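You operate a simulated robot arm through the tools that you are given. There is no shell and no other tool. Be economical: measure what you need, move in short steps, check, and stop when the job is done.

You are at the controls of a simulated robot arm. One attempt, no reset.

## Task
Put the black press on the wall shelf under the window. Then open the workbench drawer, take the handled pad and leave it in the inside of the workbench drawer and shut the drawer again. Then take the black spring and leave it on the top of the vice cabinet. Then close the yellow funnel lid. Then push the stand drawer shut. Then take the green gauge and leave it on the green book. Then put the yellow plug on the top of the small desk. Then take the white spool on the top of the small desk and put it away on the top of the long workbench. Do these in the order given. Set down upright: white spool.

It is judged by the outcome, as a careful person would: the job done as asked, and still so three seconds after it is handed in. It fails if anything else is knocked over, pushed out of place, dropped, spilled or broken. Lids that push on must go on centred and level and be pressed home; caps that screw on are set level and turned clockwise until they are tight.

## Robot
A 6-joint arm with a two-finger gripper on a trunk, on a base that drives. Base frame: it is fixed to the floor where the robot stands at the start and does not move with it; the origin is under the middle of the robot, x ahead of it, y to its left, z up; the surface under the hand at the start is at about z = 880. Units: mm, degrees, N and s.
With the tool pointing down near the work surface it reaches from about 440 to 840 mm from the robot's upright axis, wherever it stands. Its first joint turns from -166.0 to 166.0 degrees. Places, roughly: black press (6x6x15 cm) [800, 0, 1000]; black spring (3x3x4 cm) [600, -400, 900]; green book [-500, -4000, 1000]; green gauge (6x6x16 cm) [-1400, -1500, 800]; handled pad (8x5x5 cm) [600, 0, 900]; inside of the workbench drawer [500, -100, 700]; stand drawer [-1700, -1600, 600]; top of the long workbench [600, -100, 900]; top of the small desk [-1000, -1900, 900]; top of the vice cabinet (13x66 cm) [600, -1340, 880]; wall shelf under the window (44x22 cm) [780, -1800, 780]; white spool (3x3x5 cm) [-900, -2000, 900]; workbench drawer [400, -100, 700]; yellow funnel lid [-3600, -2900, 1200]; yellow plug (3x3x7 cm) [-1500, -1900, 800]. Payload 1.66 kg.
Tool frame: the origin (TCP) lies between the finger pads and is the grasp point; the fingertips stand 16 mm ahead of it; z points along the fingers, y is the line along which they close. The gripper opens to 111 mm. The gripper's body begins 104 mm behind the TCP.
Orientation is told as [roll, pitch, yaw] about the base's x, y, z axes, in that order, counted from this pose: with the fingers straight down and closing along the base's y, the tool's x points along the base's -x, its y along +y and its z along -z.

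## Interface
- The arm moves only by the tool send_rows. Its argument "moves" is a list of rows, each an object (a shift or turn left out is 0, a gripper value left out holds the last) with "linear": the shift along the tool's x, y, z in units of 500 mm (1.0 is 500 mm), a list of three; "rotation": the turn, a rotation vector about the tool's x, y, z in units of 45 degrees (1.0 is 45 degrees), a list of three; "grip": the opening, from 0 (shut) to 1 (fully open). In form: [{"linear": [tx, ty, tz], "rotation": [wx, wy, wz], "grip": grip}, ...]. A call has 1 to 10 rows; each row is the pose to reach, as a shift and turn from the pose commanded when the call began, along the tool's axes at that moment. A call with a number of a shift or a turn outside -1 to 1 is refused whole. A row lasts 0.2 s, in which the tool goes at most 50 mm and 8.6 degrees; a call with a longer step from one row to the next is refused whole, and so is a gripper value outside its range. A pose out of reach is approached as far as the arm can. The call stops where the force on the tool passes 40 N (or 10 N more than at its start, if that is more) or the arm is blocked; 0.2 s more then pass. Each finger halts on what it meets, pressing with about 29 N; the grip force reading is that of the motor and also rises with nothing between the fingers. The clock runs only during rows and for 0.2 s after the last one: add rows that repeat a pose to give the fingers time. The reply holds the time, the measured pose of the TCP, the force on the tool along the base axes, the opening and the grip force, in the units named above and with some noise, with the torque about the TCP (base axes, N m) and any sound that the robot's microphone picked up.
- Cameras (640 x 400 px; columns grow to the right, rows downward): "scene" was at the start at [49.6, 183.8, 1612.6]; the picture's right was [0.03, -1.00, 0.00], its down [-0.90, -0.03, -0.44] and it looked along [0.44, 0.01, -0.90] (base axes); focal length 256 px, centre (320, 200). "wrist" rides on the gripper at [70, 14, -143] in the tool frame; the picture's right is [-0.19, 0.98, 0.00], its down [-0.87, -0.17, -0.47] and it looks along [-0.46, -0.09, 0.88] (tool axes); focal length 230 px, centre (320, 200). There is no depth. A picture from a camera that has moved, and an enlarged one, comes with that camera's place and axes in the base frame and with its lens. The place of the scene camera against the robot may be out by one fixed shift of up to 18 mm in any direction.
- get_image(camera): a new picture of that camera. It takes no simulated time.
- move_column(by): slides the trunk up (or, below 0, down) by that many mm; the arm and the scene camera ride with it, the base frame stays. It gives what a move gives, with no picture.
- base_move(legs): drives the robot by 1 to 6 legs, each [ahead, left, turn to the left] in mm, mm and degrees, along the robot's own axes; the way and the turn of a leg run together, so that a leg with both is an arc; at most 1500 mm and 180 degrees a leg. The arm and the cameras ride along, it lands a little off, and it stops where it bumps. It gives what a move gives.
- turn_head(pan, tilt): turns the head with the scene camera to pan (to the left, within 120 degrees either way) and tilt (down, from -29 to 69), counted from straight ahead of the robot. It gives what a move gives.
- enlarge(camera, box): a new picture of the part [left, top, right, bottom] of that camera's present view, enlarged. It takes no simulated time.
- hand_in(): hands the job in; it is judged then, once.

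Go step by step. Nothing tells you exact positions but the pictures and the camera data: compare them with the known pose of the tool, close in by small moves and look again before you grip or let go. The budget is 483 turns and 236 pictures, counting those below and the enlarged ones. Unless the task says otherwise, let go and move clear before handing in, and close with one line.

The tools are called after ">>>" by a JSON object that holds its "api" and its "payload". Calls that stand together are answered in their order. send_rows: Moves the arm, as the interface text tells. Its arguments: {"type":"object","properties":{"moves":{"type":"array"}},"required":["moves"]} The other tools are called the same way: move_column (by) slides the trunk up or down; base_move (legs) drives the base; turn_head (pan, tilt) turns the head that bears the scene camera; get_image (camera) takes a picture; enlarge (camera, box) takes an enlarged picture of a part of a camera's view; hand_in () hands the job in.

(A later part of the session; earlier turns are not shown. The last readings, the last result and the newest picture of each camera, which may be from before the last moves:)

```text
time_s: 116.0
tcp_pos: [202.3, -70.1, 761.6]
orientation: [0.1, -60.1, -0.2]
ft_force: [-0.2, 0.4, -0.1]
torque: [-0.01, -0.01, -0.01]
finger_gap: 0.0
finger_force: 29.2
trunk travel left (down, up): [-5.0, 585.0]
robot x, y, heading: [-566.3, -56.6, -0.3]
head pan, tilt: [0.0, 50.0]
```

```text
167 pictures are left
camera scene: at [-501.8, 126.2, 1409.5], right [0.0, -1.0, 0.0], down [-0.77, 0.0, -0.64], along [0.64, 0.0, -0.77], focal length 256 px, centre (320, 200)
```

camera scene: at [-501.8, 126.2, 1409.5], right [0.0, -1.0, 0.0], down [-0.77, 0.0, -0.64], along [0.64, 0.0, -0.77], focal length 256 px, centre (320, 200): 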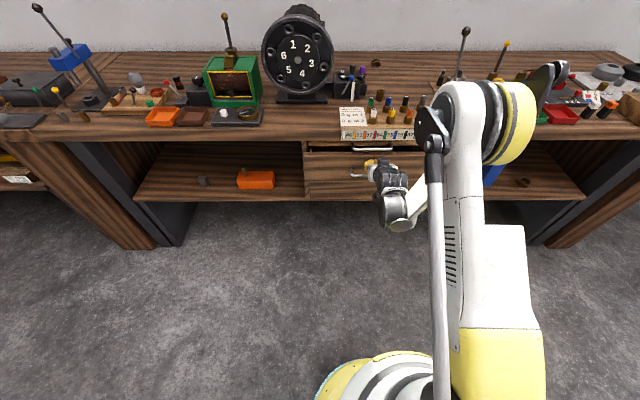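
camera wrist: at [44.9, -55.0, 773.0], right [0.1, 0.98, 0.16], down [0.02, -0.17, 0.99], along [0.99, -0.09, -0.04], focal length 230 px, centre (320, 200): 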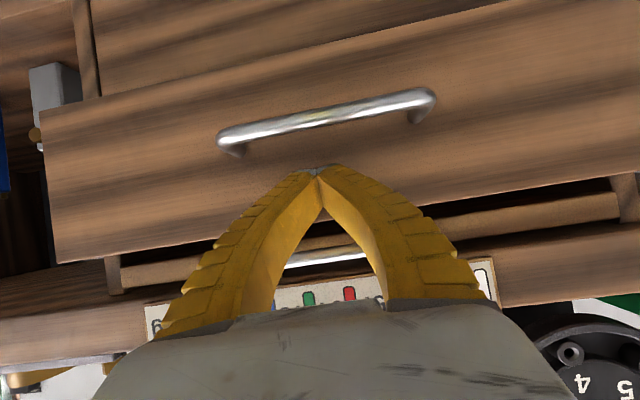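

>>> {"api": "send_rows", "payload": {"moves": [{"linear": [-0.01, 0, 0.0173]}, {"linear": [-0.02, 0, 0.0346]}, {"linear": [-0.03, 0, 0.052]}, {"linear": [-0.036, 0, 0.062]}, {"linear": [-0.042, 0, 0.073]}, {"linear": [-0.048, 0, 0.083]}, {"linear": [-0.054, 0, 0.0935]}, {"linear": [-0.06, 0, 0.104]}]}}

>>> {"api": "get_image", "payload": {"camera": "wrist"}}

>>> {"api": "enlarge", "payload": {"camera": "scene", "box": [280, 90, 450, 220]}}

```text
time_s: 117.1
tcp_pos: [237.9, -70.1, 762.1]
orientation: [-0.2, -59.8, -0.1]
ft_force: [-18.0, -0.3, 5.2]
torque: [0.01, -0.22, 0.02]
finger_gap: 6.0
finger_force: 28.5
trunk travel left (down, up): [-5.0, 585.0]
robot x, y, heading: [-568.6, -56.1, -0.3]
head pan, tilt: [0.0, 50.0]
stopped in row 5: the force on the tool passed its limit at 48 N (the readings are from after the stop); the commanded pose is now the measured one
```

```text
166 pictures are left
camera wrist: at [80.0, -55.8, 773.5], right [0.1, 0.98, 0.16], down [0.03, -0.17, 0.99], along [0.99, -0.09, -0.04], focal length 230 px, centre (320, 200)
```

wrist: 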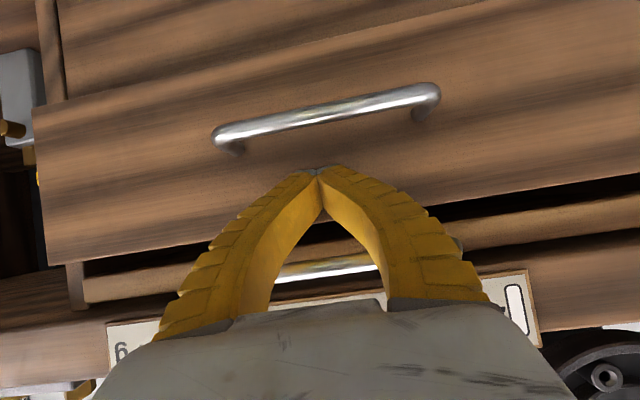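

```text
3.08 times, centred on (365, 155) of scene
camera zoom: at [-504.7, 126.2, 1409.8], right [0.0, -1.0, 0.0], down [-0.77, 0.0, -0.64], along [0.64, 0.0, -0.77], focal length 789 px, centre (182, 338)
```

zoom: 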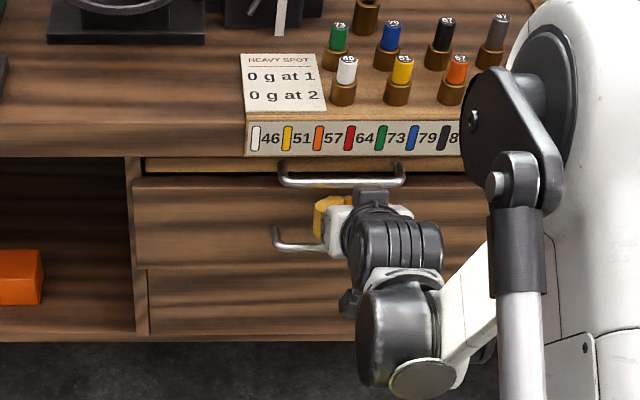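

Drawer is fully shut. Next is the black spring near (600, -400).

>>> {"api": "base_move", "payload": {"legs": [[-200, 0, 0]]}}

>>> {"api": "move_column", "payload": {"by": 300}}

>>> {"api": "send_rows", "payload": {"moves": [{"rotation": [0, 0.19, 0], "grip": 0.3}, {"rotation": [0, 0.38, 0]}, {"rotation": [0, 0.57, 0]}, {"rotation": [0, 0.76, 0]}, {"rotation": [0, 0.95, 0]}]}}

>>> {"api": "send_rows", "payload": {"moves": [{"rotation": [0, 0.19, 0]}, {"rotation": [0, 0.377, 0]}]}}

>>> {"api": "turn_head", "payload": {"pan": 0, "tilt": 45}}

>>> {"api": "base_move", "payload": {"legs": [[150, -340, 0]]}}

>>> {"api": "get_image", "payload": {"camera": "scene"}}

>>> {"api": "get_image", "payload": {"camera": "wrist"}}

```text
time_s: 118.7
tcp_pos: [39.9, -69.7, 760.7]
orientation: [-0.2, -59.6, -0.2]
ft_force: [0.1, 0.4, -0.1]
torque: [-0.03, 0.0, -0.01]
finger_gap: 0.0
finger_force: 28.6
trunk travel left (down, up): [-5.0, 585.0]
robot x, y, heading: [-768.3, -53.7, -0.3]
head pan, tilt: [0.0, 50.0]
```

```text
time_s: 121.7
tcp_pos: [41.3, -70.1, 1059.6]
orientation: [-0.1, -59.7, -0.3]
ft_force: [0.6, 1.0, 0.0]
torque: [-0.02, 0.03, 0.0]
finger_gap: 0.0
finger_force: 29.2
trunk travel left (down, up): [-305.0, 285.0]
robot x, y, heading: [-764.5, -53.4, -0.3]
head pan, tilt: [0.0, 50.0]
```

```text
time_s: 122.9
tcp_pos: [40.1, -70.1, 1060.9]
orientation: [-0.1, -16.8, -0.3]
ft_force: [0.1, -0.8, 0.0]
torque: [-0.05, -0.02, 0.01]
finger_gap: 36.1
finger_force: 2.0
trunk travel left (down, up): [-305.0, 285.0]
robot x, y, heading: [-766.0, -57.6, -0.4]
head pan, tilt: [0.0, 50.0]
```

```text
time_s: 123.5
tcp_pos: [40.8, -69.1, 1059.6]
orientation: [-0.1, 0.0, -0.3]
ft_force: [-0.2, 0.1, -0.9]
torque: [0.0, 0.0, -0.01]
finger_gap: 36.0
finger_force: 1.8
trunk travel left (down, up): [-305.0, 285.0]
robot x, y, heading: [-763.7, -55.7, -0.6]
head pan, tilt: [0.0, 50.0]
```

```text
time_s: 124.2
tcp_pos: [40.9, -68.7, 1060.2]
orientation: [-0.1, 0.1, -0.3]
ft_force: [-0.4, 0.2, 0.2]
torque: [0.0, 0.01, 0.0]
finger_gap: 35.9
finger_force: 1.8
trunk travel left (down, up): [-305.0, 285.0]
robot x, y, heading: [-768.3, -52.0, -0.4]
head pan, tilt: [0.0, 45.0]
```

```text
time_s: 126.6
tcp_pos: [188.8, -403.8, 1059.3]
orientation: [0.0, 0.0, 0.1]
ft_force: [0.4, 0.3, 0.2]
torque: [0.03, 0.01, 0.03]
finger_gap: 35.8
finger_force: 1.4
trunk travel left (down, up): [-305.0, 285.0]
robot x, y, heading: [-618.2, -396.7, 0.2]
head pan, tilt: [0.0, 45.0]
```

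```text
164 pictures are left
camera scene: at [-549.4, -213.6, 1716.5], right [0.0, -1.0, 0.0], down [-0.71, 0.0, -0.71], along [0.71, 0.0, -0.71], focal length 256 px, centre (320, 200)
```

scene: 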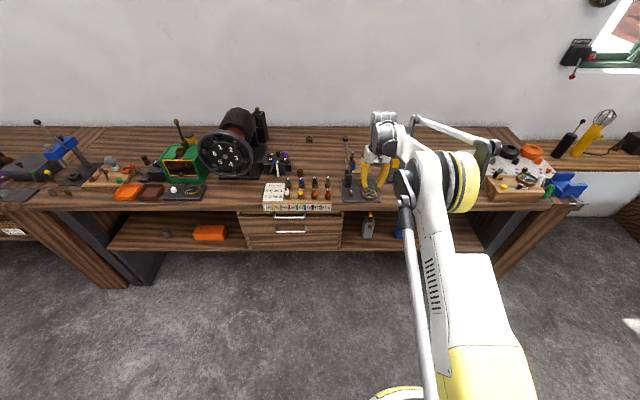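

```text
163 pictures are left
camera wrist: at [120.8, -391.4, 1203.0], right [0.19, 0.98, 0.0], down [0.87, -0.17, 0.47], along [0.46, -0.09, -0.88], focal length 230 px, centre (320, 200)
```

wrist: 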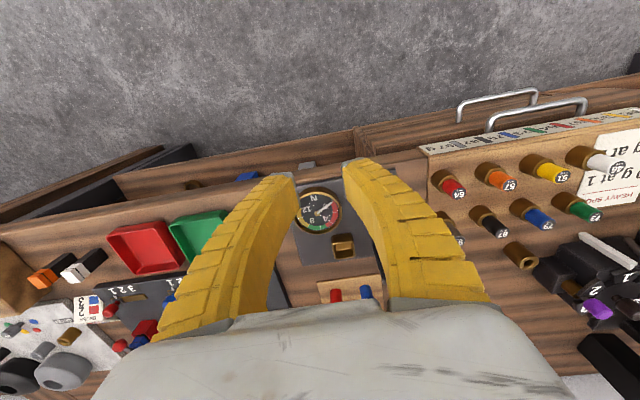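

>>> {"api": "move_column", "payload": {"by": 150}}

>>> {"api": "base_move", "payload": {"legs": [[300, 20, 0]]}}

>>> {"api": "get_image", "payload": {"camera": "wrist"}}

>>> {"api": "get_image", "payload": {"camera": "scene"}}

```text
time_s: 128.3
tcp_pos: [188.1, -403.9, 1209.6]
orientation: [-0.1, 0.0, 0.1]
ft_force: [0.5, 0.7, 0.5]
torque: [-0.01, -0.02, 0.01]
finger_gap: 36.1
finger_force: 1.4
trunk travel left (down, up): [-455.0, 135.0]
robot x, y, heading: [-616.5, -392.1, 0.2]
head pan, tilt: [0.0, 45.0]
```

```text
time_s: 130.3
tcp_pos: [481.4, -382.8, 1209.2]
orientation: [-0.1, -0.1, 0.1]
ft_force: [0.4, 0.6, -0.7]
torque: [0.0, 0.04, 0.04]
finger_gap: 35.8
finger_force: 2.1
trunk travel left (down, up): [-455.0, 135.0]
robot x, y, heading: [-328.7, -372.2, 0.3]
head pan, tilt: [0.0, 45.0]
```

```text
162 pictures are left
camera wrist: at [412.5, -369.8, 1352.8], right [0.19, 0.98, 0.0], down [0.87, -0.17, 0.47], along [0.46, -0.09, -0.88], focal length 230 px, centre (320, 200)
```

wrist: 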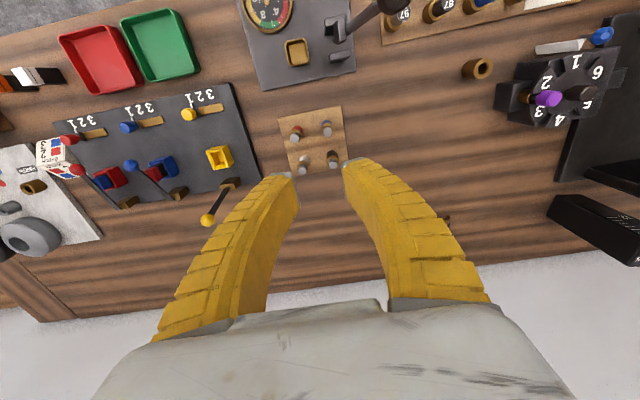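

```text
161 pictures are left
camera scene: at [-257.6, -192.1, 1866.4], right [0.0, -1.0, 0.0], down [-0.71, 0.0, -0.71], along [0.71, 0.0, -0.71], focal length 256 px, centre (320, 200)
```

scene: 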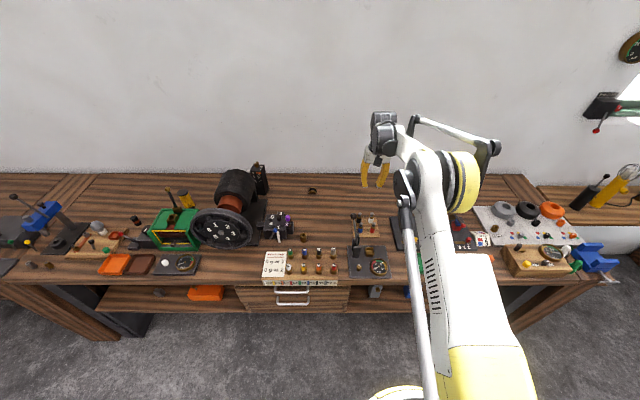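

>>> {"api": "enlarge", "payload": {"camera": "wrist", "box": [250, 80, 380, 200]}}

>>> {"api": "enlarge", "payload": {"camera": "scene", "box": [330, 190, 430, 290]}}

```text
3.33 times, centred on (315, 140) of wrist
camera zoom: at [412.5, -369.8, 1352.8], right [0.19, 0.98, 0.0], down [0.87, -0.17, 0.47], along [0.46, -0.09, -0.88], focal length 767 px, centre (337, 400)
```

zoom: 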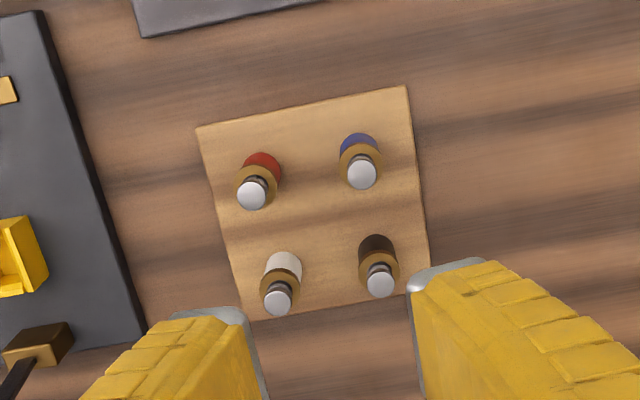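

```text
4.00 times, centred on (380, 240) of scene
camera zoom: at [-257.6, -192.1, 1866.4], right [0.0, -1.0, 0.0], down [-0.71, 0.0, -0.71], along [0.71, 0.0, -0.71], focal length 1026 px, centre (80, 40)
```

zoom: 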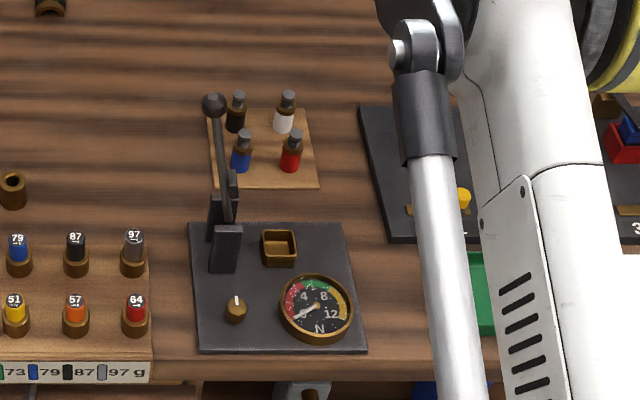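

The black one on the little board at about (553, -373) must be the spring. I'll get closer above it for a better look.

>>> {"api": "base_move", "payload": {"legs": [[180, 0, -0.3]]}}

>>> {"api": "send_rows", "payload": {"moves": [{"linear": [0.07, 0.005, 0.03], "grip": 0.5}, {"linear": [0.14, 0.01, 0.08]}, {"linear": [0.2, 0.016, 0.14]}, {"linear": [0.24, 0.02, 0.2]}]}}

>>> {"api": "get_image", "payload": {"camera": "wrist"}}

>>> {"api": "get_image", "payload": {"camera": "scene"}}

```text
time_s: 131.8
tcp_pos: [662.4, -387.6, 1209.9]
orientation: [-0.1, 0.1, -0.3]
ft_force: [-0.1, -0.6, -0.6]
torque: [0.0, 0.01, 0.0]
finger_gap: 36.1
finger_force: 1.2
trunk travel left (down, up): [-455.0, 135.0]
robot x, y, heading: [-149.2, -377.6, 0.3]
head pan, tilt: [0.0, 45.0]
```

```text
time_s: 132.8
tcp_pos: [541.2, -378.5, 1112.1]
orientation: [-0.1, 0.0, -0.2]
ft_force: [1.0, -0.1, 0.1]
torque: [0.0, 0.0, -0.01]
finger_gap: 57.6
finger_force: 1.6
trunk travel left (down, up): [-455.0, 135.0]
robot x, y, heading: [-141.8, -373.6, -0.2]
head pan, tilt: [0.0, 45.0]
```

```text
158 pictures are left
camera wrist: at [473.1, -366.4, 1254.8], right [0.19, 0.98, 0.0], down [0.86, -0.17, 0.47], along [0.46, -0.09, -0.88], focal length 230 px, centre (320, 200)
```

wrist: 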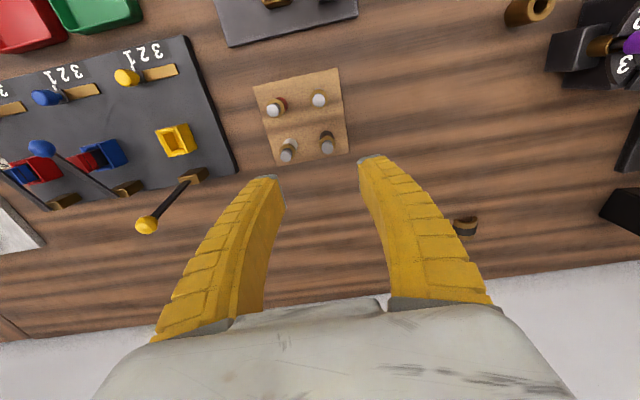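

```text
157 pictures are left
camera scene: at [-75.8, -192.7, 1866.4], right [0.0, -1.0, 0.0], down [-0.71, 0.0, -0.71], along [0.71, 0.0, -0.71], focal length 256 px, centre (320, 200)
```

scene: 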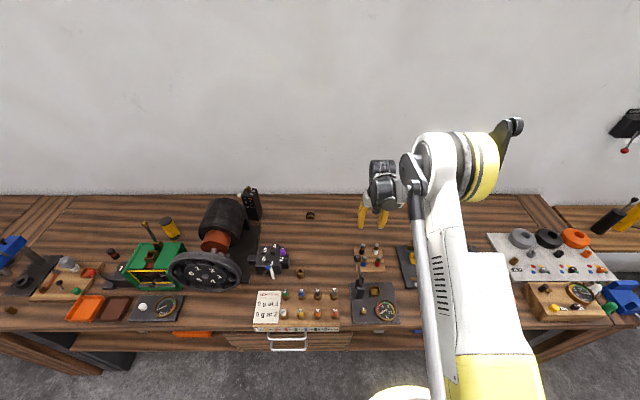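

>>> {"api": "enlarge", "payload": {"camera": "wrist", "box": [250, 60, 360, 170]}}

>>> {"api": "enlarge", "payload": {"camera": "scene", "box": [330, 220, 410, 290]}}

```text
3.64 times, centred on (305, 115) of wrist
camera zoom: at [473.1, -366.4, 1254.8], right [0.19, 0.98, 0.0], down [0.86, -0.17, 0.47], along [0.46, -0.09, -0.88], focal length 837 px, centre (374, 509)
```

zoom: 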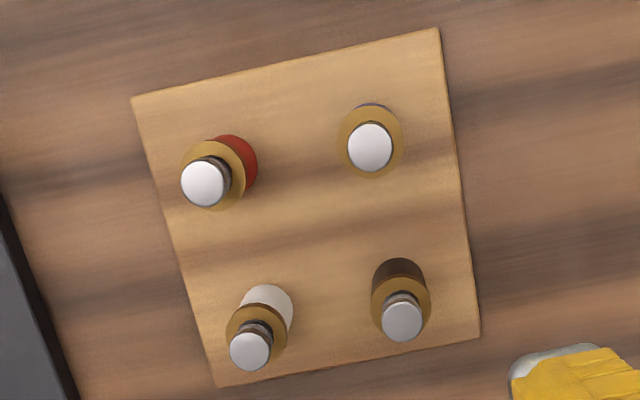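

```text
5.71 times, centred on (370, 255) of scene
camera zoom: at [-75.8, -192.7, 1866.4], right [0.0, -1.0, 0.0], down [-0.71, 0.0, -0.71], along [0.71, 0.0, -0.71], focal length 1466 px, centre (34, -114)
```

zoom: 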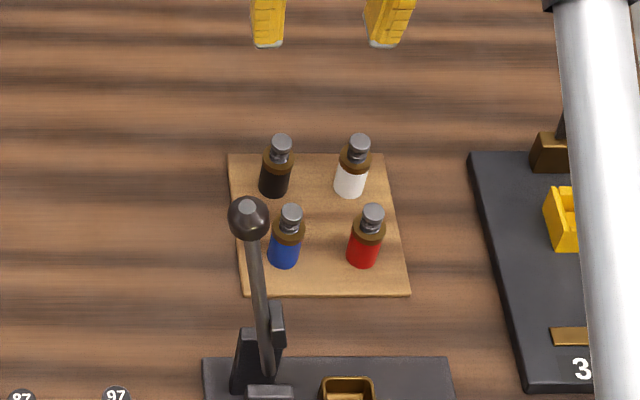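

>>> {"api": "send_rows", "payload": {"moves": [{"linear": [-0.02, 0.008, 0.08], "grip": 0.5}, {"linear": [-0.038, 0.015, 0.17], "grip": 0.45}, {"linear": [-0.038, 0.015, 0.244], "grip": 0.42}]}}

>>> {"api": "get_image", "payload": {"camera": "wrist"}}

```text
time_s: 133.6
tcp_pos: [561.0, -367.4, 987.6]
orientation: [-0.1, 0.0, -0.3]
ft_force: [0.1, -0.5, -1.8]
torque: [-0.01, 0.02, 0.04]
finger_gap: 48.8
finger_force: 0.9
trunk travel left (down, up): [-455.0, 135.0]
robot x, y, heading: [-148.8, -375.7, -0.4]
head pan, tilt: [0.0, 45.0]
```

```text
154 pictures are left
camera wrist: at [492.3, -354.9, 1131.0], right [0.19, 0.98, 0.0], down [0.87, -0.17, 0.47], along [0.46, -0.09, -0.88], focal length 230 px, centre (320, 200)
```

wrist: 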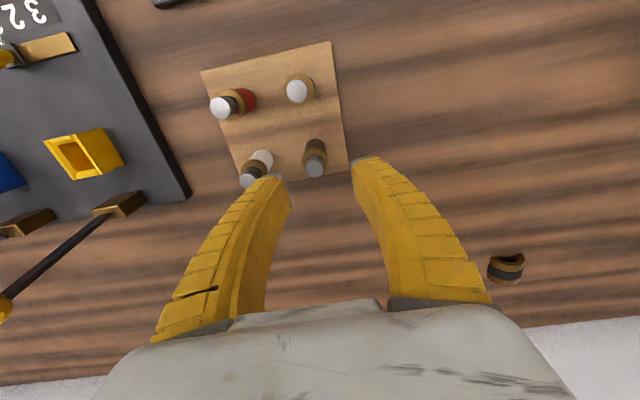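

>>> {"api": "send_rows", "payload": {"moves": [{"linear": [0, -0.013, 0.0], "grip": 0.42}, {"linear": [0, -0.013, 0.06]}, {"linear": [0, -0.013, 0.1]}]}}

>>> {"api": "get_image", "payload": {"camera": "wrist"}}

```text
time_s: 134.4
tcp_pos: [548.2, -376.2, 962.4]
orientation: [-0.1, 0.1, -0.2]
ft_force: [-0.3, -0.8, -0.3]
torque: [-0.01, 0.0, 0.01]
finger_gap: 49.0
finger_force: 1.5
out of reach, approached as far as the arm can: row 2, 3
trunk travel left (down, up): [-455.0, 135.0]
robot x, y, heading: [-145.6, -377.3, -0.4]
head pan, tilt: [0.0, 45.0]
```

```text
153 pictures are left
camera wrist: at [480.5, -362.6, 1105.6], right [0.19, 0.98, 0.0], down [0.86, -0.17, 0.47], along [0.46, -0.09, -0.88], focal length 230 px, centre (320, 200)
```

wrist: 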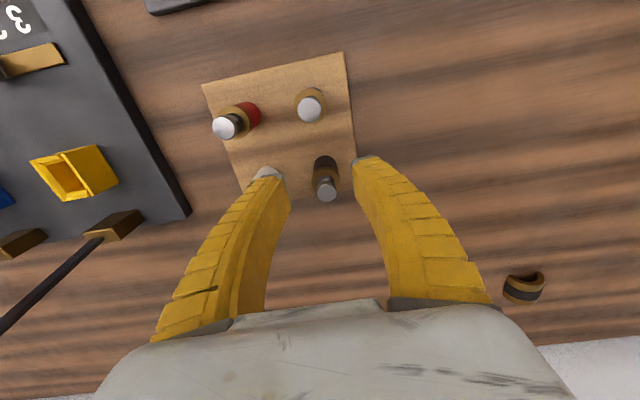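

>>> {"api": "send_rows", "payload": {"moves": [{"linear": [-0.013, 0, -0.08]}, {"linear": [-0.026, 0.003, -0.16]}, {"linear": [-0.026, 0.003, -0.24]}]}}

>>> {"api": "move_column", "payload": {"by": -110}}

>>> {"api": "get_image", "payload": {"camera": "wrist"}}

```text
time_s: 135.2
tcp_pos: [560.6, -374.3, 1082.9]
orientation: [-0.1, -0.1, -0.2]
ft_force: [-0.6, 0.9, 0.4]
torque: [-0.02, -0.06, -0.02]
finger_gap: 48.8
finger_force: 1.8
trunk travel left (down, up): [-455.0, 135.0]
robot x, y, heading: [-146.2, -378.2, -0.3]
head pan, tilt: [0.0, 45.0]
```

```text
time_s: 136.7
tcp_pos: [561.8, -374.4, 972.8]
orientation: [-0.1, 0.0, -0.3]
ft_force: [0.0, -0.1, -0.5]
torque: [0.04, 0.01, 0.0]
finger_gap: 48.7
finger_force: 1.5
trunk travel left (down, up): [-345.0, 245.0]
robot x, y, heading: [-141.7, -373.4, -0.3]
head pan, tilt: [0.0, 45.0]
```

```text
152 pictures are left
camera wrist: at [492.9, -361.0, 1115.5], right [0.19, 0.98, 0.0], down [0.86, -0.17, 0.47], along [0.46, -0.09, -0.88], focal length 230 px, centre (320, 200)
```

wrist: 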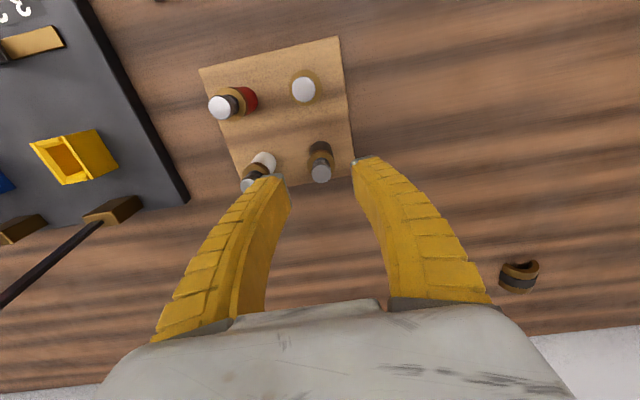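

>>> {"api": "send_rows", "payload": {"moves": [{"linear": [0, 0, 0.05]}, {"linear": [0, 0, 0.1]}, {"linear": [0, 0, 0.124]}]}}

>>> {"api": "get_image", "payload": {"camera": "wrist"}}

```text
time_s: 137.4
tcp_pos: [561.7, -374.4, 911.9]
orientation: [-0.1, 0.0, -0.1]
ft_force: [-0.2, -0.3, 0.1]
torque: [0.0, 0.0, 0.02]
finger_gap: 48.5
finger_force: 2.0
trunk travel left (down, up): [-345.0, 245.0]
robot x, y, heading: [-146.4, -370.6, -0.4]
head pan, tilt: [0.0, 45.0]
```

```text
151 pictures are left
camera wrist: at [492.4, -360.8, 1054.3], right [0.19, 0.98, 0.0], down [0.86, -0.17, 0.47], along [0.46, -0.09, -0.88], focal length 230 px, centre (320, 200)
```

wrist: 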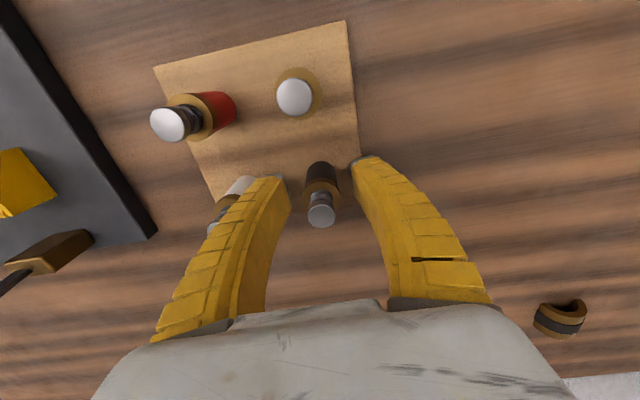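

>>> {"api": "send_rows", "payload": {"moves": [{"grip": 0.2}, {"grip": 0}, {"grip": 0}, {"grip": 0}]}}

>>> {"api": "send_rows", "payload": {"moves": [{"linear": [0, 0, -0.03]}, {"linear": [0, 0, -0.08]}, {"linear": [0, 0, -0.15]}]}}

>>> {"api": "get_image", "payload": {"camera": "wrist"}}

```text
time_s: 138.4
tcp_pos: [562.1, -374.4, 911.6]
orientation: [-0.1, 0.1, -0.2]
ft_force: [0.4, 0.0, 6.9]
torque: [0.0, 0.1, -0.02]
finger_gap: 17.1
finger_force: 28.7
trunk travel left (down, up): [-345.0, 245.0]
robot x, y, heading: [-143.9, -372.1, -0.0]
head pan, tilt: [0.0, 45.0]
```

```text
time_s: 139.2
tcp_pos: [561.1, -372.0, 986.8]
orientation: [-0.1, 0.0, -0.1]
ft_force: [-0.5, 1.1, -0.6]
torque: [0.0, -0.03, 0.01]
finger_gap: 14.5
finger_force: 29.1
trunk travel left (down, up): [-345.0, 245.0]
robot x, y, heading: [-143.5, -378.2, -0.2]
head pan, tilt: [0.0, 45.0]
```

```text
150 pictures are left
camera wrist: at [491.9, -359.5, 1129.4], right [0.19, 0.98, 0.0], down [0.86, -0.17, 0.47], along [0.46, -0.09, -0.88], focal length 230 px, centre (320, 200)
```

wrist: 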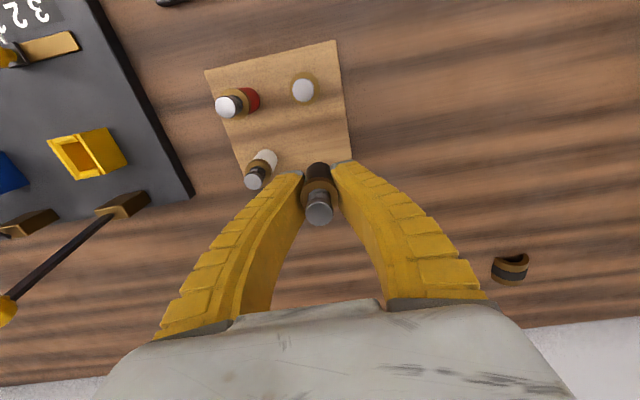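

Spring held. Raising and driving right to the vice cabinet.

>>> {"api": "move_column", "payload": {"by": 150}}

>>> {"api": "base_move", "payload": {"legs": [[-350, 0, 0], [0, -850, 0]]}}

>>> {"api": "get_image", "payload": {"camera": "scene"}}

>>> {"api": "get_image", "payload": {"camera": "wrist"}}

```text
time_s: 141.0
tcp_pos: [562.0, -372.4, 1135.4]
orientation: [-0.1, 0.0, -0.2]
ft_force: [0.2, 0.1, -0.4]
torque: [-0.03, 0.02, 0.01]
finger_gap: 14.4
finger_force: 28.9
trunk travel left (down, up): [-495.0, 95.0]
robot x, y, heading: [-149.8, -370.2, -0.3]
head pan, tilt: [0.0, 45.0]
```

```text
time_s: 147.5
tcp_pos: [203.4, -1244.0, 1134.9]
orientation: [-0.2, -0.1, -0.5]
ft_force: [-0.1, 0.2, -0.9]
torque: [-0.01, 0.02, -0.01]
finger_gap: 13.3
finger_force: 28.6
trunk travel left (down, up): [-495.0, 95.0]
robot x, y, heading: [-501.5, -1241.5, -0.4]
head pan, tilt: [0.0, 45.0]
```

```text
149 pictures are left
camera scene: at [-432.0, -1061.9, 1906.5], right [-0.01, -1.0, 0.0], down [-0.71, 0.01, -0.71], along [0.71, -0.01, -0.71], focal length 256 px, centre (320, 200)
```

scene: 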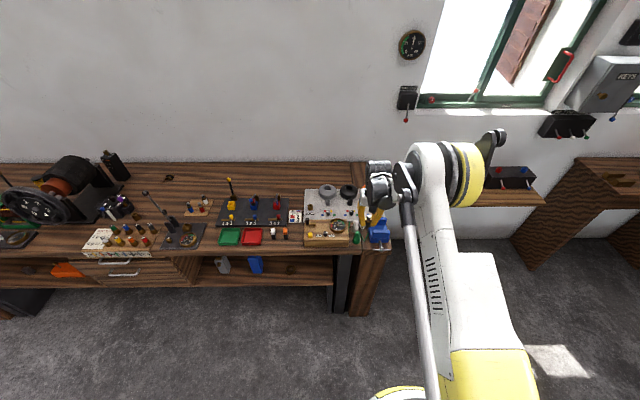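

```text
148 pictures are left
camera wrist: at [136.5, -1231.5, 1278.8], right [0.2, 0.98, 0.0], down [0.86, -0.17, 0.47], along [0.46, -0.09, -0.88], focal length 230 px, centre (320, 200)
```

wrist: 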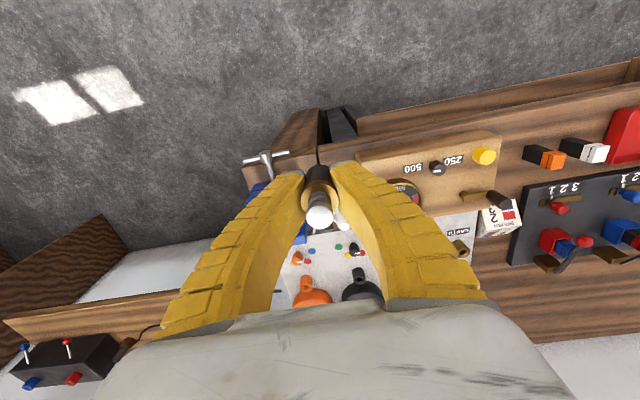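

>>> {"api": "base_move", "payload": {"legs": [[250, -60, 0.4]]}}

>>> {"api": "get_image", "payload": {"camera": "wrist"}}

>>> {"api": "enlarge", "payload": {"camera": "scene", "box": [230, 180, 410, 310]}}

```text
time_s: 149.3
tcp_pos: [456.9, -1301.3, 1136.1]
orientation: [-0.1, 0.1, -0.1]
ft_force: [-0.2, -0.2, 0.0]
torque: [-0.01, 0.02, -0.03]
finger_gap: 13.3
finger_force: 28.9
trunk travel left (down, up): [-495.0, 95.0]
robot x, y, heading: [-254.0, -1300.8, -0.2]
head pan, tilt: [0.0, 45.0]
```

```text
147 pictures are left
camera wrist: at [388.6, -1287.3, 1278.4], right [0.19, 0.98, 0.0], down [0.87, -0.17, 0.47], along [0.46, -0.09, -0.88], focal length 230 px, centre (320, 200)
```

wrist: 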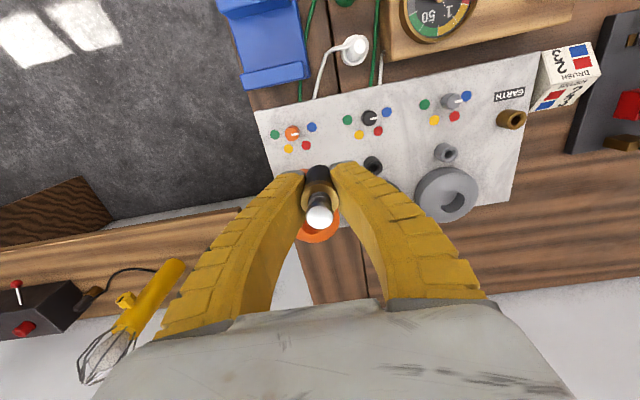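

```text
3.08 times, centred on (320, 245) of scene
camera zoom: at [-180.8, -1121.9, 1906.4], right [0.0, -1.0, 0.0], down [-0.71, 0.0, -0.71], along [0.71, 0.0, -0.71], focal length 789 px, centre (320, 62)
```

zoom: 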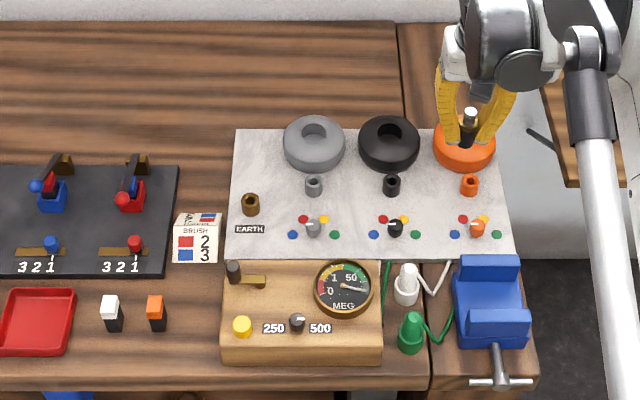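

The free spot on the vice cabinet is the strip behind the mat, around (755, -1340). I'll stand right of the cabinet, turn left and reach over diagonally.

>>> {"api": "base_move", "payload": {"legs": [[0, -385, 0], [350, 0, 0], [0, 0, 27]]}}

>>> {"api": "get_image", "payload": {"camera": "wrist"}}

>>> {"api": "get_image", "payload": {"camera": "scene"}}

```text
time_s: 155.0
tcp_pos: [735.1, -1374.2, 1136.2]
orientation: [0.0, 0.1, 26.1]
ft_force: [-0.6, -0.2, -1.1]
torque: [-0.01, 0.0, 0.05]
finger_gap: 13.2
finger_force: 29.3
trunk travel left (down, up): [-495.0, 95.0]
robot x, y, heading: [103.4, -1692.3, 26.3]
head pan, tilt: [0.0, 45.0]
```

```text
145 pictures are left
camera wrist: at [667.4, -1393.4, 1278.8], right [-0.26, 0.96, 0.0], down [0.85, 0.23, 0.47], along [0.46, 0.12, -0.88], focal length 230 px, centre (320, 200)
```

wrist: 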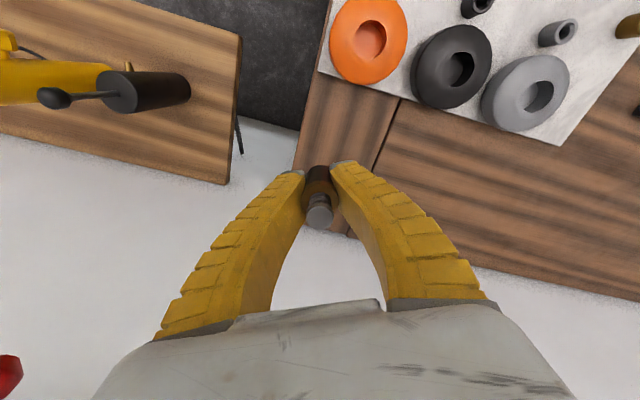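

```text
144 pictures are left
camera scene: at [80.5, -1501.6, 1906.4], right [0.44, -0.9, 0.0], down [-0.63, -0.31, -0.71], along [0.63, 0.31, -0.71], focal length 256 px, centre (320, 200)
```

scene: 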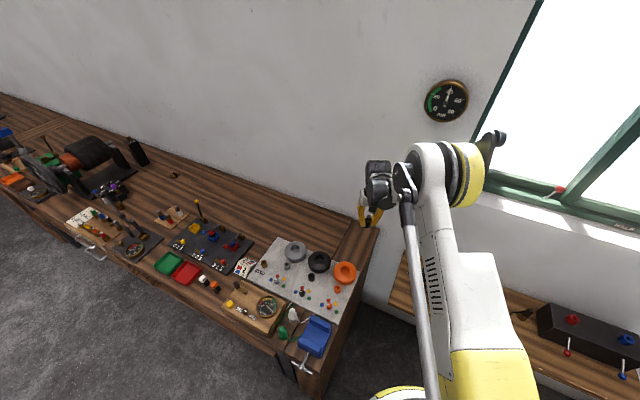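

>>> {"api": "send_rows", "payload": {"moves": [{"linear": [-0.05, 0.026, 0]}, {"linear": [-0.103, 0.052, 0]}]}}

>>> {"api": "move_column", "payload": {"by": -170}}

>>> {"api": "get_image", "payload": {"camera": "wrist"}}

```text
time_s: 155.6
tcp_pos: [768.5, -1328.1, 1133.9]
orientation: [-0.1, 0.0, 26.3]
ft_force: [0.5, 0.1, -0.1]
torque: [0.0, 0.03, 0.02]
finger_gap: 12.8
finger_force: 29.0
trunk travel left (down, up): [-495.0, 95.0]
robot x, y, heading: [106.0, -1691.5, 26.3]
head pan, tilt: [0.0, 45.0]
```

```text
time_s: 157.5
tcp_pos: [769.9, -1328.4, 964.1]
orientation: [-0.1, 0.0, 26.3]
ft_force: [0.3, -0.8, -1.2]
torque: [0.01, -0.01, 0.02]
finger_gap: 13.1
finger_force: 28.8
trunk travel left (down, up): [-325.0, 265.0]
robot x, y, heading: [101.3, -1689.7, 26.5]
head pan, tilt: [0.0, 45.0]
```

```text
143 pictures are left
camera wrist: at [701.9, -1347.9, 1107.9], right [-0.26, 0.96, 0.0], down [0.85, 0.23, 0.47], along [0.46, 0.12, -0.88], focal length 230 px, centre (320, 200)
```

wrist: 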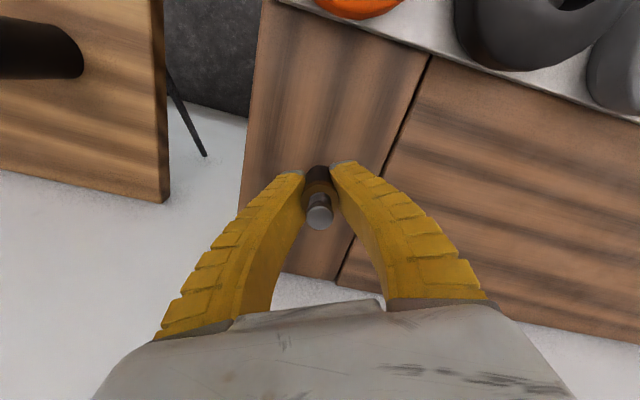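

>>> {"api": "send_rows", "payload": {"moves": [{"linear": [0, 0, 0.04]}, {"linear": [0, 0, 0.08]}, {"linear": [0, 0, 0.1]}, {"linear": [0, 0, 0.1]}]}}

>>> {"api": "enlarge", "payload": {"camera": "wrist", "box": [250, 110, 400, 260]}}

```text
time_s: 158.5
tcp_pos: [769.3, -1329.1, 914.4]
orientation: [-0.2, 0.0, 26.1]
ft_force: [-0.3, 0.1, -1.3]
torque: [-0.01, 0.01, -0.02]
finger_gap: 13.3
finger_force: 29.3
trunk travel left (down, up): [-325.0, 265.0]
robot x, y, heading: [101.8, -1693.5, 26.2]
head pan, tilt: [0.0, 45.0]
```

```text
2.67 times, centred on (325, 185) of wrist
camera zoom: at [702.1, -1348.4, 1058.3], right [-0.26, 0.96, 0.0], down [0.85, 0.23, 0.47], along [0.46, 0.12, -0.88], focal length 614 px, centre (307, 240)
```

zoom: 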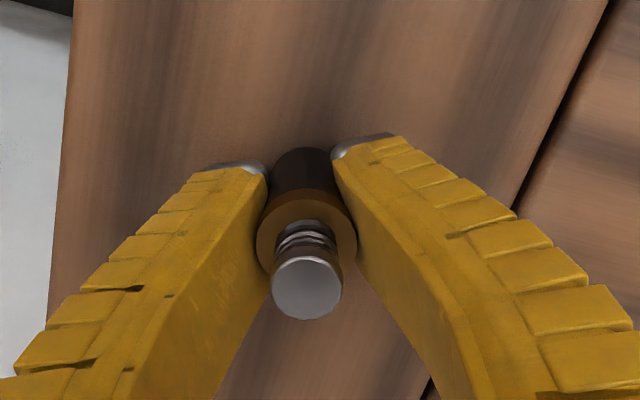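

>>> {"api": "send_rows", "payload": {"moves": [{"linear": [0, 0, 0.004]}, {"linear": [0, 0, 0.008]}, {"linear": [0, 0, 0.012]}, {"linear": [0, 0, 0.016]}, {"linear": [0, 0, 0.018]}]}}

```text
time_s: 159.7
tcp_pos: [769.8, -1328.4, 907.3]
orientation: [-0.1, -0.1, 26.1]
ft_force: [2.0, 1.4, 7.0]
torque: [0.01, 0.01, -0.04]
finger_gap: 12.9
finger_force: 28.6
trunk travel left (down, up): [-325.0, 265.0]
robot x, y, heading: [105.1, -1692.5, 26.3]
head pan, tilt: [0.0, 45.0]
```

Contact. Releasing and lifting clear.

>>> {"api": "send_rows", "payload": {"moves": [{"linear": [0, 0, -0.001], "grip": 0.2}, {"linear": [0, 0, -0.001], "grip": 0.45}, {"linear": [0, 0, -0.001], "grip": 0.45}, {"linear": [0, 0, -0.06]}, {"linear": [0, 0, -0.14]}, {"linear": [0, 0, -0.22]}]}}

>>> {"api": "get_image", "payload": {"camera": "wrist"}}

```text
time_s: 161.1
tcp_pos: [768.0, -1329.0, 1014.3]
orientation: [-0.2, 0.0, 26.4]
ft_force: [0.8, -1.0, 0.2]
torque: [0.01, -0.02, 0.0]
finger_gap: 52.0
finger_force: 1.6
trunk travel left (down, up): [-325.0, 265.0]
robot x, y, heading: [103.6, -1690.2, 26.4]
head pan, tilt: [0.0, 45.0]
```

```text
141 pictures are left
camera wrist: at [700.2, -1347.7, 1158.3], right [-0.26, 0.96, 0.0], down [0.85, 0.23, 0.47], along [0.46, 0.12, -0.88], focal length 230 px, centre (320, 200)
```

wrist: 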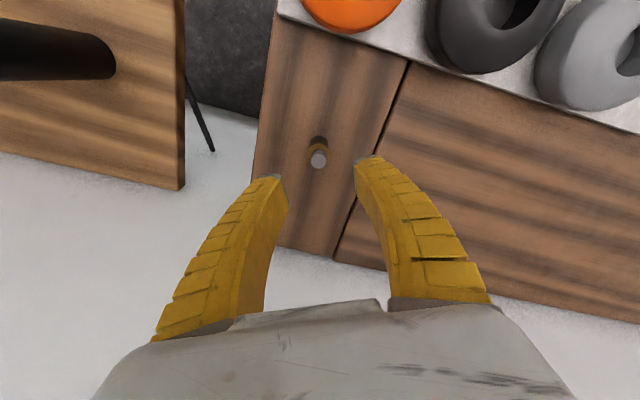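

The spring stands on the cabinet. Now I'll tuck the arm, back off and survey the route to the yellow funnel lid.

>>> {"api": "move_column", "payload": {"by": 150}}

>>> {"api": "send_rows", "payload": {"moves": [{"linear": [0.1, 0, 0]}, {"linear": [0.2, 0, 0]}, {"linear": [0.3, 0, 0]}, {"linear": [0.4, 0, 0]}, {"linear": [0.5, 0, 0]}, {"linear": [0.54, 0, -0.05]}]}}

>>> {"api": "base_move", "payload": {"legs": [[-450, 0, 0], [0, 300, 0], [0, 0, 150]]}}

>>> {"api": "turn_head", "payload": {"pan": 40, "tilt": 20}}

>>> {"api": "get_image", "payload": {"camera": "scene"}}

>>> {"api": "turn_head", "payload": {"pan": 0, "tilt": 20}}

>>> {"api": "get_image", "payload": {"camera": "scene"}}

```text
time_s: 162.9
tcp_pos: [767.6, -1327.5, 1164.6]
orientation: [-0.1, 0.0, 26.2]
ft_force: [-0.1, 0.1, 0.7]
torque: [0.01, 0.02, 0.0]
finger_gap: 52.2
finger_force: 1.1
trunk travel left (down, up): [-475.0, 115.0]
robot x, y, heading: [100.2, -1692.7, 26.4]
head pan, tilt: [0.0, 45.0]
```

```text
time_s: 164.3
tcp_pos: [524.0, -1446.1, 1191.6]
orientation: [-0.1, -0.1, 26.3]
ft_force: [0.7, -1.3, 0.3]
torque: [0.01, -0.02, 0.01]
finger_gap: 52.2
finger_force: 1.7
trunk travel left (down, up): [-475.0, 115.0]
robot x, y, heading: [103.4, -1689.3, 26.1]
head pan, tilt: [0.0, 45.0]
```

```text
time_s: 174.9
tcp_pos: [-924.6, -1659.9, 1190.7]
orientation: [0.1, 0.0, 179.5]
ft_force: [-0.2, -0.6, -0.7]
torque: [0.01, 0.01, 0.0]
finger_gap: 52.0
finger_force: 1.5
trunk travel left (down, up): [-475.0, 115.0]
robot x, y, heading: [-435.3, -1631.0, 179.7]
head pan, tilt: [0.0, 45.0]
```

```text
time_s: 176.0
tcp_pos: [-924.6, -1661.0, 1190.6]
orientation: [-0.2, 0.1, 179.4]
ft_force: [0.8, -0.7, 0.1]
torque: [0.01, 0.03, 0.0]
finger_gap: 52.2
finger_force: 2.0
trunk travel left (down, up): [-475.0, 115.0]
robot x, y, heading: [-438.4, -1633.2, 179.5]
head pan, tilt: [40.0, 20.0]
```

```text
140 pictures are left
camera scene: at [-481.6, -1889.0, 1925.1], right [-0.64, 0.77, 0.0], down [0.26, 0.22, -0.94], along [-0.73, -0.6, -0.34], focal length 256 px, centre (320, 200)
```

scene: 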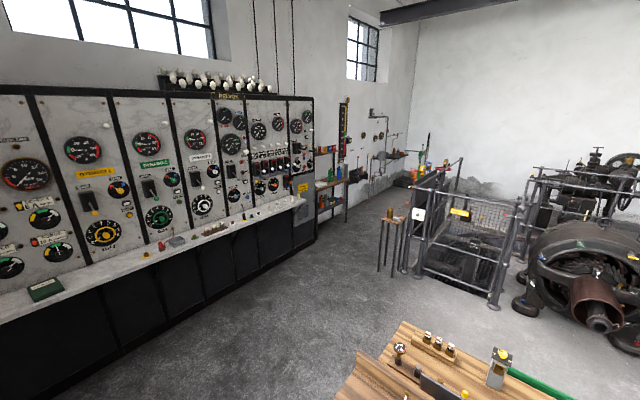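

```text
time_s: 177.1
tcp_pos: [-923.2, -1660.0, 1190.9]
orientation: [-0.1, 0.1, 179.6]
ft_force: [0.0, -0.2, 0.2]
torque: [-0.05, 0.0, -0.02]
finger_gap: 52.4
finger_force: 1.6
trunk travel left (down, up): [-475.0, 115.0]
robot x, y, heading: [-432.8, -1629.2, 179.3]
head pan, tilt: [0.0, 20.0]
```

```text
139 pictures are left
camera scene: at [-502.8, -1829.2, 1925.1], right [0.01, 1.0, 0.0], down [0.34, 0.0, -0.94], along [-0.94, 0.01, -0.34], focal length 256 px, centre (320, 200)
```

scene: 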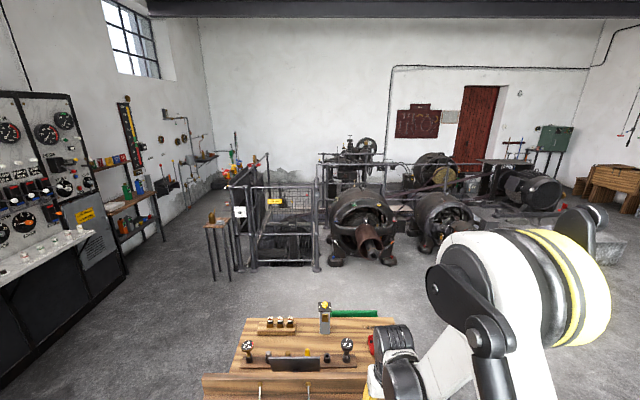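

>>> {"api": "turn_head", "payload": {"pan": 30, "tilt": 15}}

>>> {"api": "get_image", "payload": {"camera": "scene"}}

>>> {"api": "enlarge", "payload": {"camera": "scene", "box": [290, 120, 450, 280]}}

```text
time_s: 178.0
tcp_pos: [-924.5, -1660.4, 1190.8]
orientation: [-0.1, 0.0, 179.5]
ft_force: [-0.1, 0.1, -0.1]
torque: [-0.01, -0.01, 0.01]
finger_gap: 52.3
finger_force: 0.7
trunk travel left (down, up): [-475.0, 115.0]
robot x, y, heading: [-436.7, -1629.9, 179.5]
head pan, tilt: [30.0, 15.0]
```

```text
138 pictures are left
camera scene: at [-491.0, -1875.8, 1933.2], right [-0.49, 0.87, 0.0], down [0.23, 0.13, -0.97], along [-0.84, -0.48, -0.26], focal length 256 px, centre (320, 200)
```

scene: 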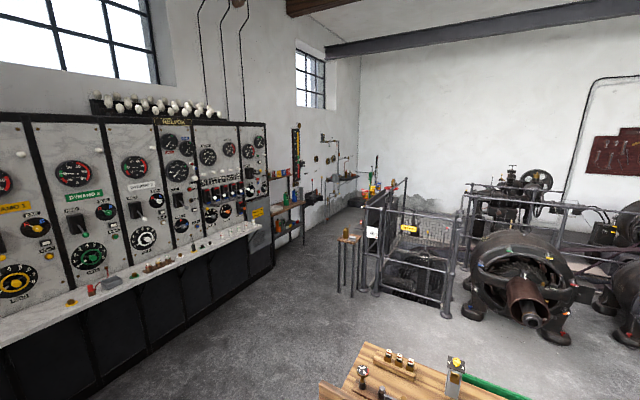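

```text
2.50 times, centred on (370, 200) of scene
camera zoom: at [-491.0, -1875.8, 1933.2], right [-0.49, 0.87, 0.0], down [0.23, 0.13, -0.97], along [-0.84, -0.48, -0.26], focal length 641 px, centre (195, 200)
```

zoom: 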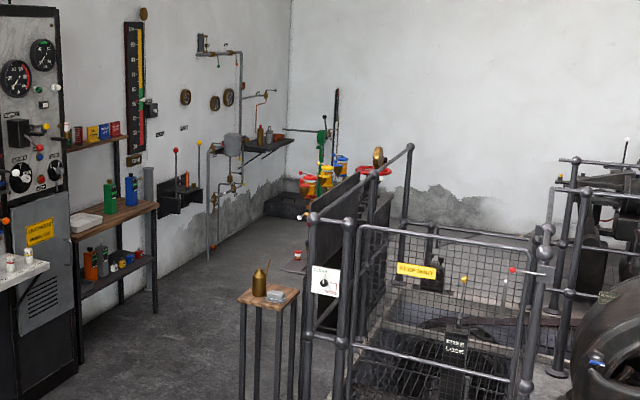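

The funnels (red, yellow, blue) stand behind the pit's left railing near (-3600, -2900), reachable from the corridor by the switchboard. I'll drive round the small desk into that corridor.

>>> {"api": "base_move", "payload": {"legs": [[-200, 0, 0], [0, 900, 0], [0, 850, 0], [800, 0, 0]]}}

>>> {"api": "turn_head", "payload": {"pan": 10, "tilt": 25}}

>>> {"api": "get_image", "payload": {"camera": "scene"}}

```text
time_s: 192.0
tcp_pos: [-1554.0, -3398.1, 1191.1]
orientation: [0.0, 0.0, 178.5]
ft_force: [0.1, -0.4, 0.6]
torque: [0.01, -0.01, 0.02]
finger_gap: 52.1
finger_force: 1.9
trunk travel left (down, up): [-475.0, 115.0]
robot x, y, heading: [-1067.1, -3375.6, 178.8]
head pan, tilt: [30.0, 15.0]
```

```text
time_s: 192.8
tcp_pos: [-1553.7, -3399.2, 1191.9]
orientation: [-0.2, 0.0, 178.6]
ft_force: [-0.3, -0.5, 0.5]
torque: [0.0, 0.03, 0.03]
finger_gap: 52.1
finger_force: 1.7
trunk travel left (down, up): [-475.0, 115.0]
robot x, y, heading: [-1066.9, -3374.2, 178.5]
head pan, tilt: [10.0, 25.0]
```

```text
136 pictures are left
camera scene: at [-1132.7, -3589.2, 1917.1], right [-0.15, 0.99, 0.0], down [0.42, 0.06, -0.91], along [-0.9, -0.14, -0.42], focal length 256 px, centre (320, 200)
```

scene: 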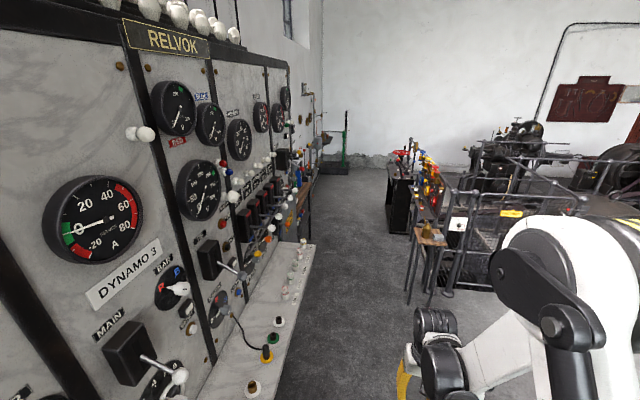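

>>> {"api": "base_move", "payload": {"legs": [[0, -90, 1.3], [1200, 0, 0]]}}

>>> {"api": "turn_head", "payload": {"pan": -5, "tilt": 30}}

>>> {"api": "get_image", "payload": {"camera": "scene"}}

```text
time_s: 199.7
tcp_pos: [-2760.1, -3296.1, 1191.4]
orientation: [-0.1, 0.1, 178.7]
ft_force: [-0.2, 0.3, 0.3]
torque: [0.01, -0.01, 0.0]
finger_gap: 52.2
finger_force: 1.8
trunk travel left (down, up): [-475.0, 115.0]
robot x, y, heading: [-2270.0, -3272.3, 178.5]
head pan, tilt: [10.0, 25.0]
```

```text
time_s: 200.4
tcp_pos: [-2760.9, -3295.7, 1190.2]
orientation: [-0.1, -0.1, 178.6]
ft_force: [0.1, -0.5, -0.3]
torque: [0.01, 0.03, 0.02]
finger_gap: 52.4
finger_force: 1.9
trunk travel left (down, up): [-475.0, 115.0]
robot x, y, heading: [-2270.2, -3273.1, 178.8]
head pan, tilt: [-5.0, 30.0]
```

```text
135 pictures are left
camera scene: at [-2338.0, -3462.7, 1909.1], right [0.11, 0.99, 0.0], down [0.5, -0.05, -0.87], along [-0.86, 0.09, -0.5], focal length 256 px, centre (320, 200)
```

scene: 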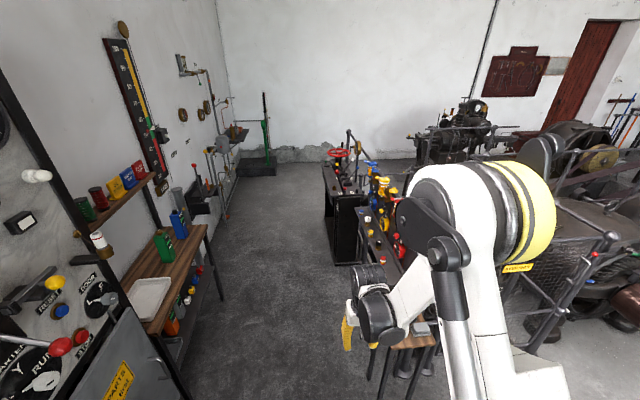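

>>> {"api": "base_move", "payload": {"legs": [[0, 300, 1], [1250, 0, 0], [0, 0, -89]]}}

>>> {"api": "turn_head", "payload": {"pan": 0, "tilt": 35}}

>>> {"api": "get_image", "payload": {"camera": "scene"}}

>>> {"api": "get_image", "payload": {"camera": "wrist"}}

```text
time_s: 212.2
tcp_pos: [-3548.9, -3069.5, 1191.3]
orientation: [-0.2, 0.0, 89.0]
ft_force: [-0.1, 0.1, -0.7]
torque: [-0.03, 0.0, 0.02]
finger_gap: 51.9
finger_force: 1.7
trunk travel left (down, up): [-475.0, 115.0]
robot x, y, heading: [-3527.6, -3556.1, 89.0]
head pan, tilt: [-5.0, 30.0]
```

```text
time_s: 212.9
tcp_pos: [-3550.0, -3069.5, 1190.4]
orientation: [-0.2, 0.0, 88.9]
ft_force: [0.0, -0.3, -0.6]
torque: [-0.02, -0.02, -0.06]
finger_gap: 52.0
finger_force: 0.8
trunk travel left (down, up): [-475.0, 115.0]
robot x, y, heading: [-3526.0, -3557.2, 89.0]
head pan, tilt: [0.0, 35.0]
```

```text
134 pictures are left
camera scene: at [-3706.7, -3495.8, 1901.3], right [1.0, -0.02, 0.0], down [-0.01, -0.57, -0.82], along [0.02, 0.82, -0.57], focal length 256 px, centre (320, 200)
```

scene: 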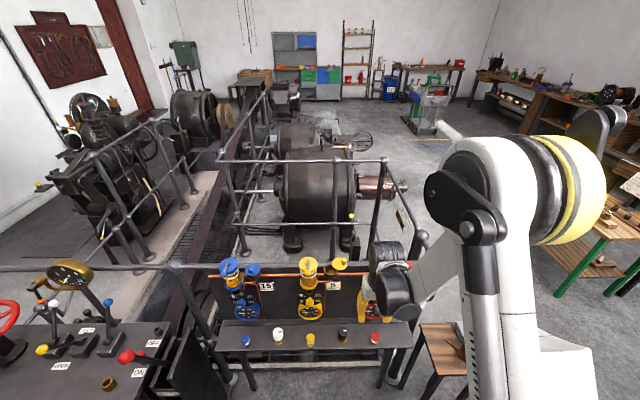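

```text
133 pictures are left
camera wrist: at [-3563.6, -3140.0, 1333.6], right [-0.98, 0.21, 0.0], down [0.18, 0.86, 0.47], along [0.1, 0.46, -0.88], focal length 230 px, centre (320, 200)
```

wrist: 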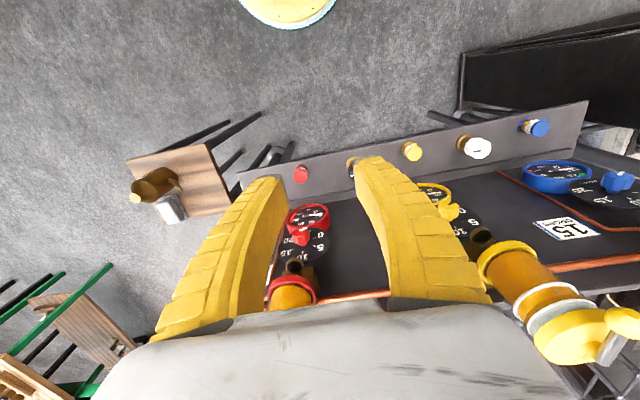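

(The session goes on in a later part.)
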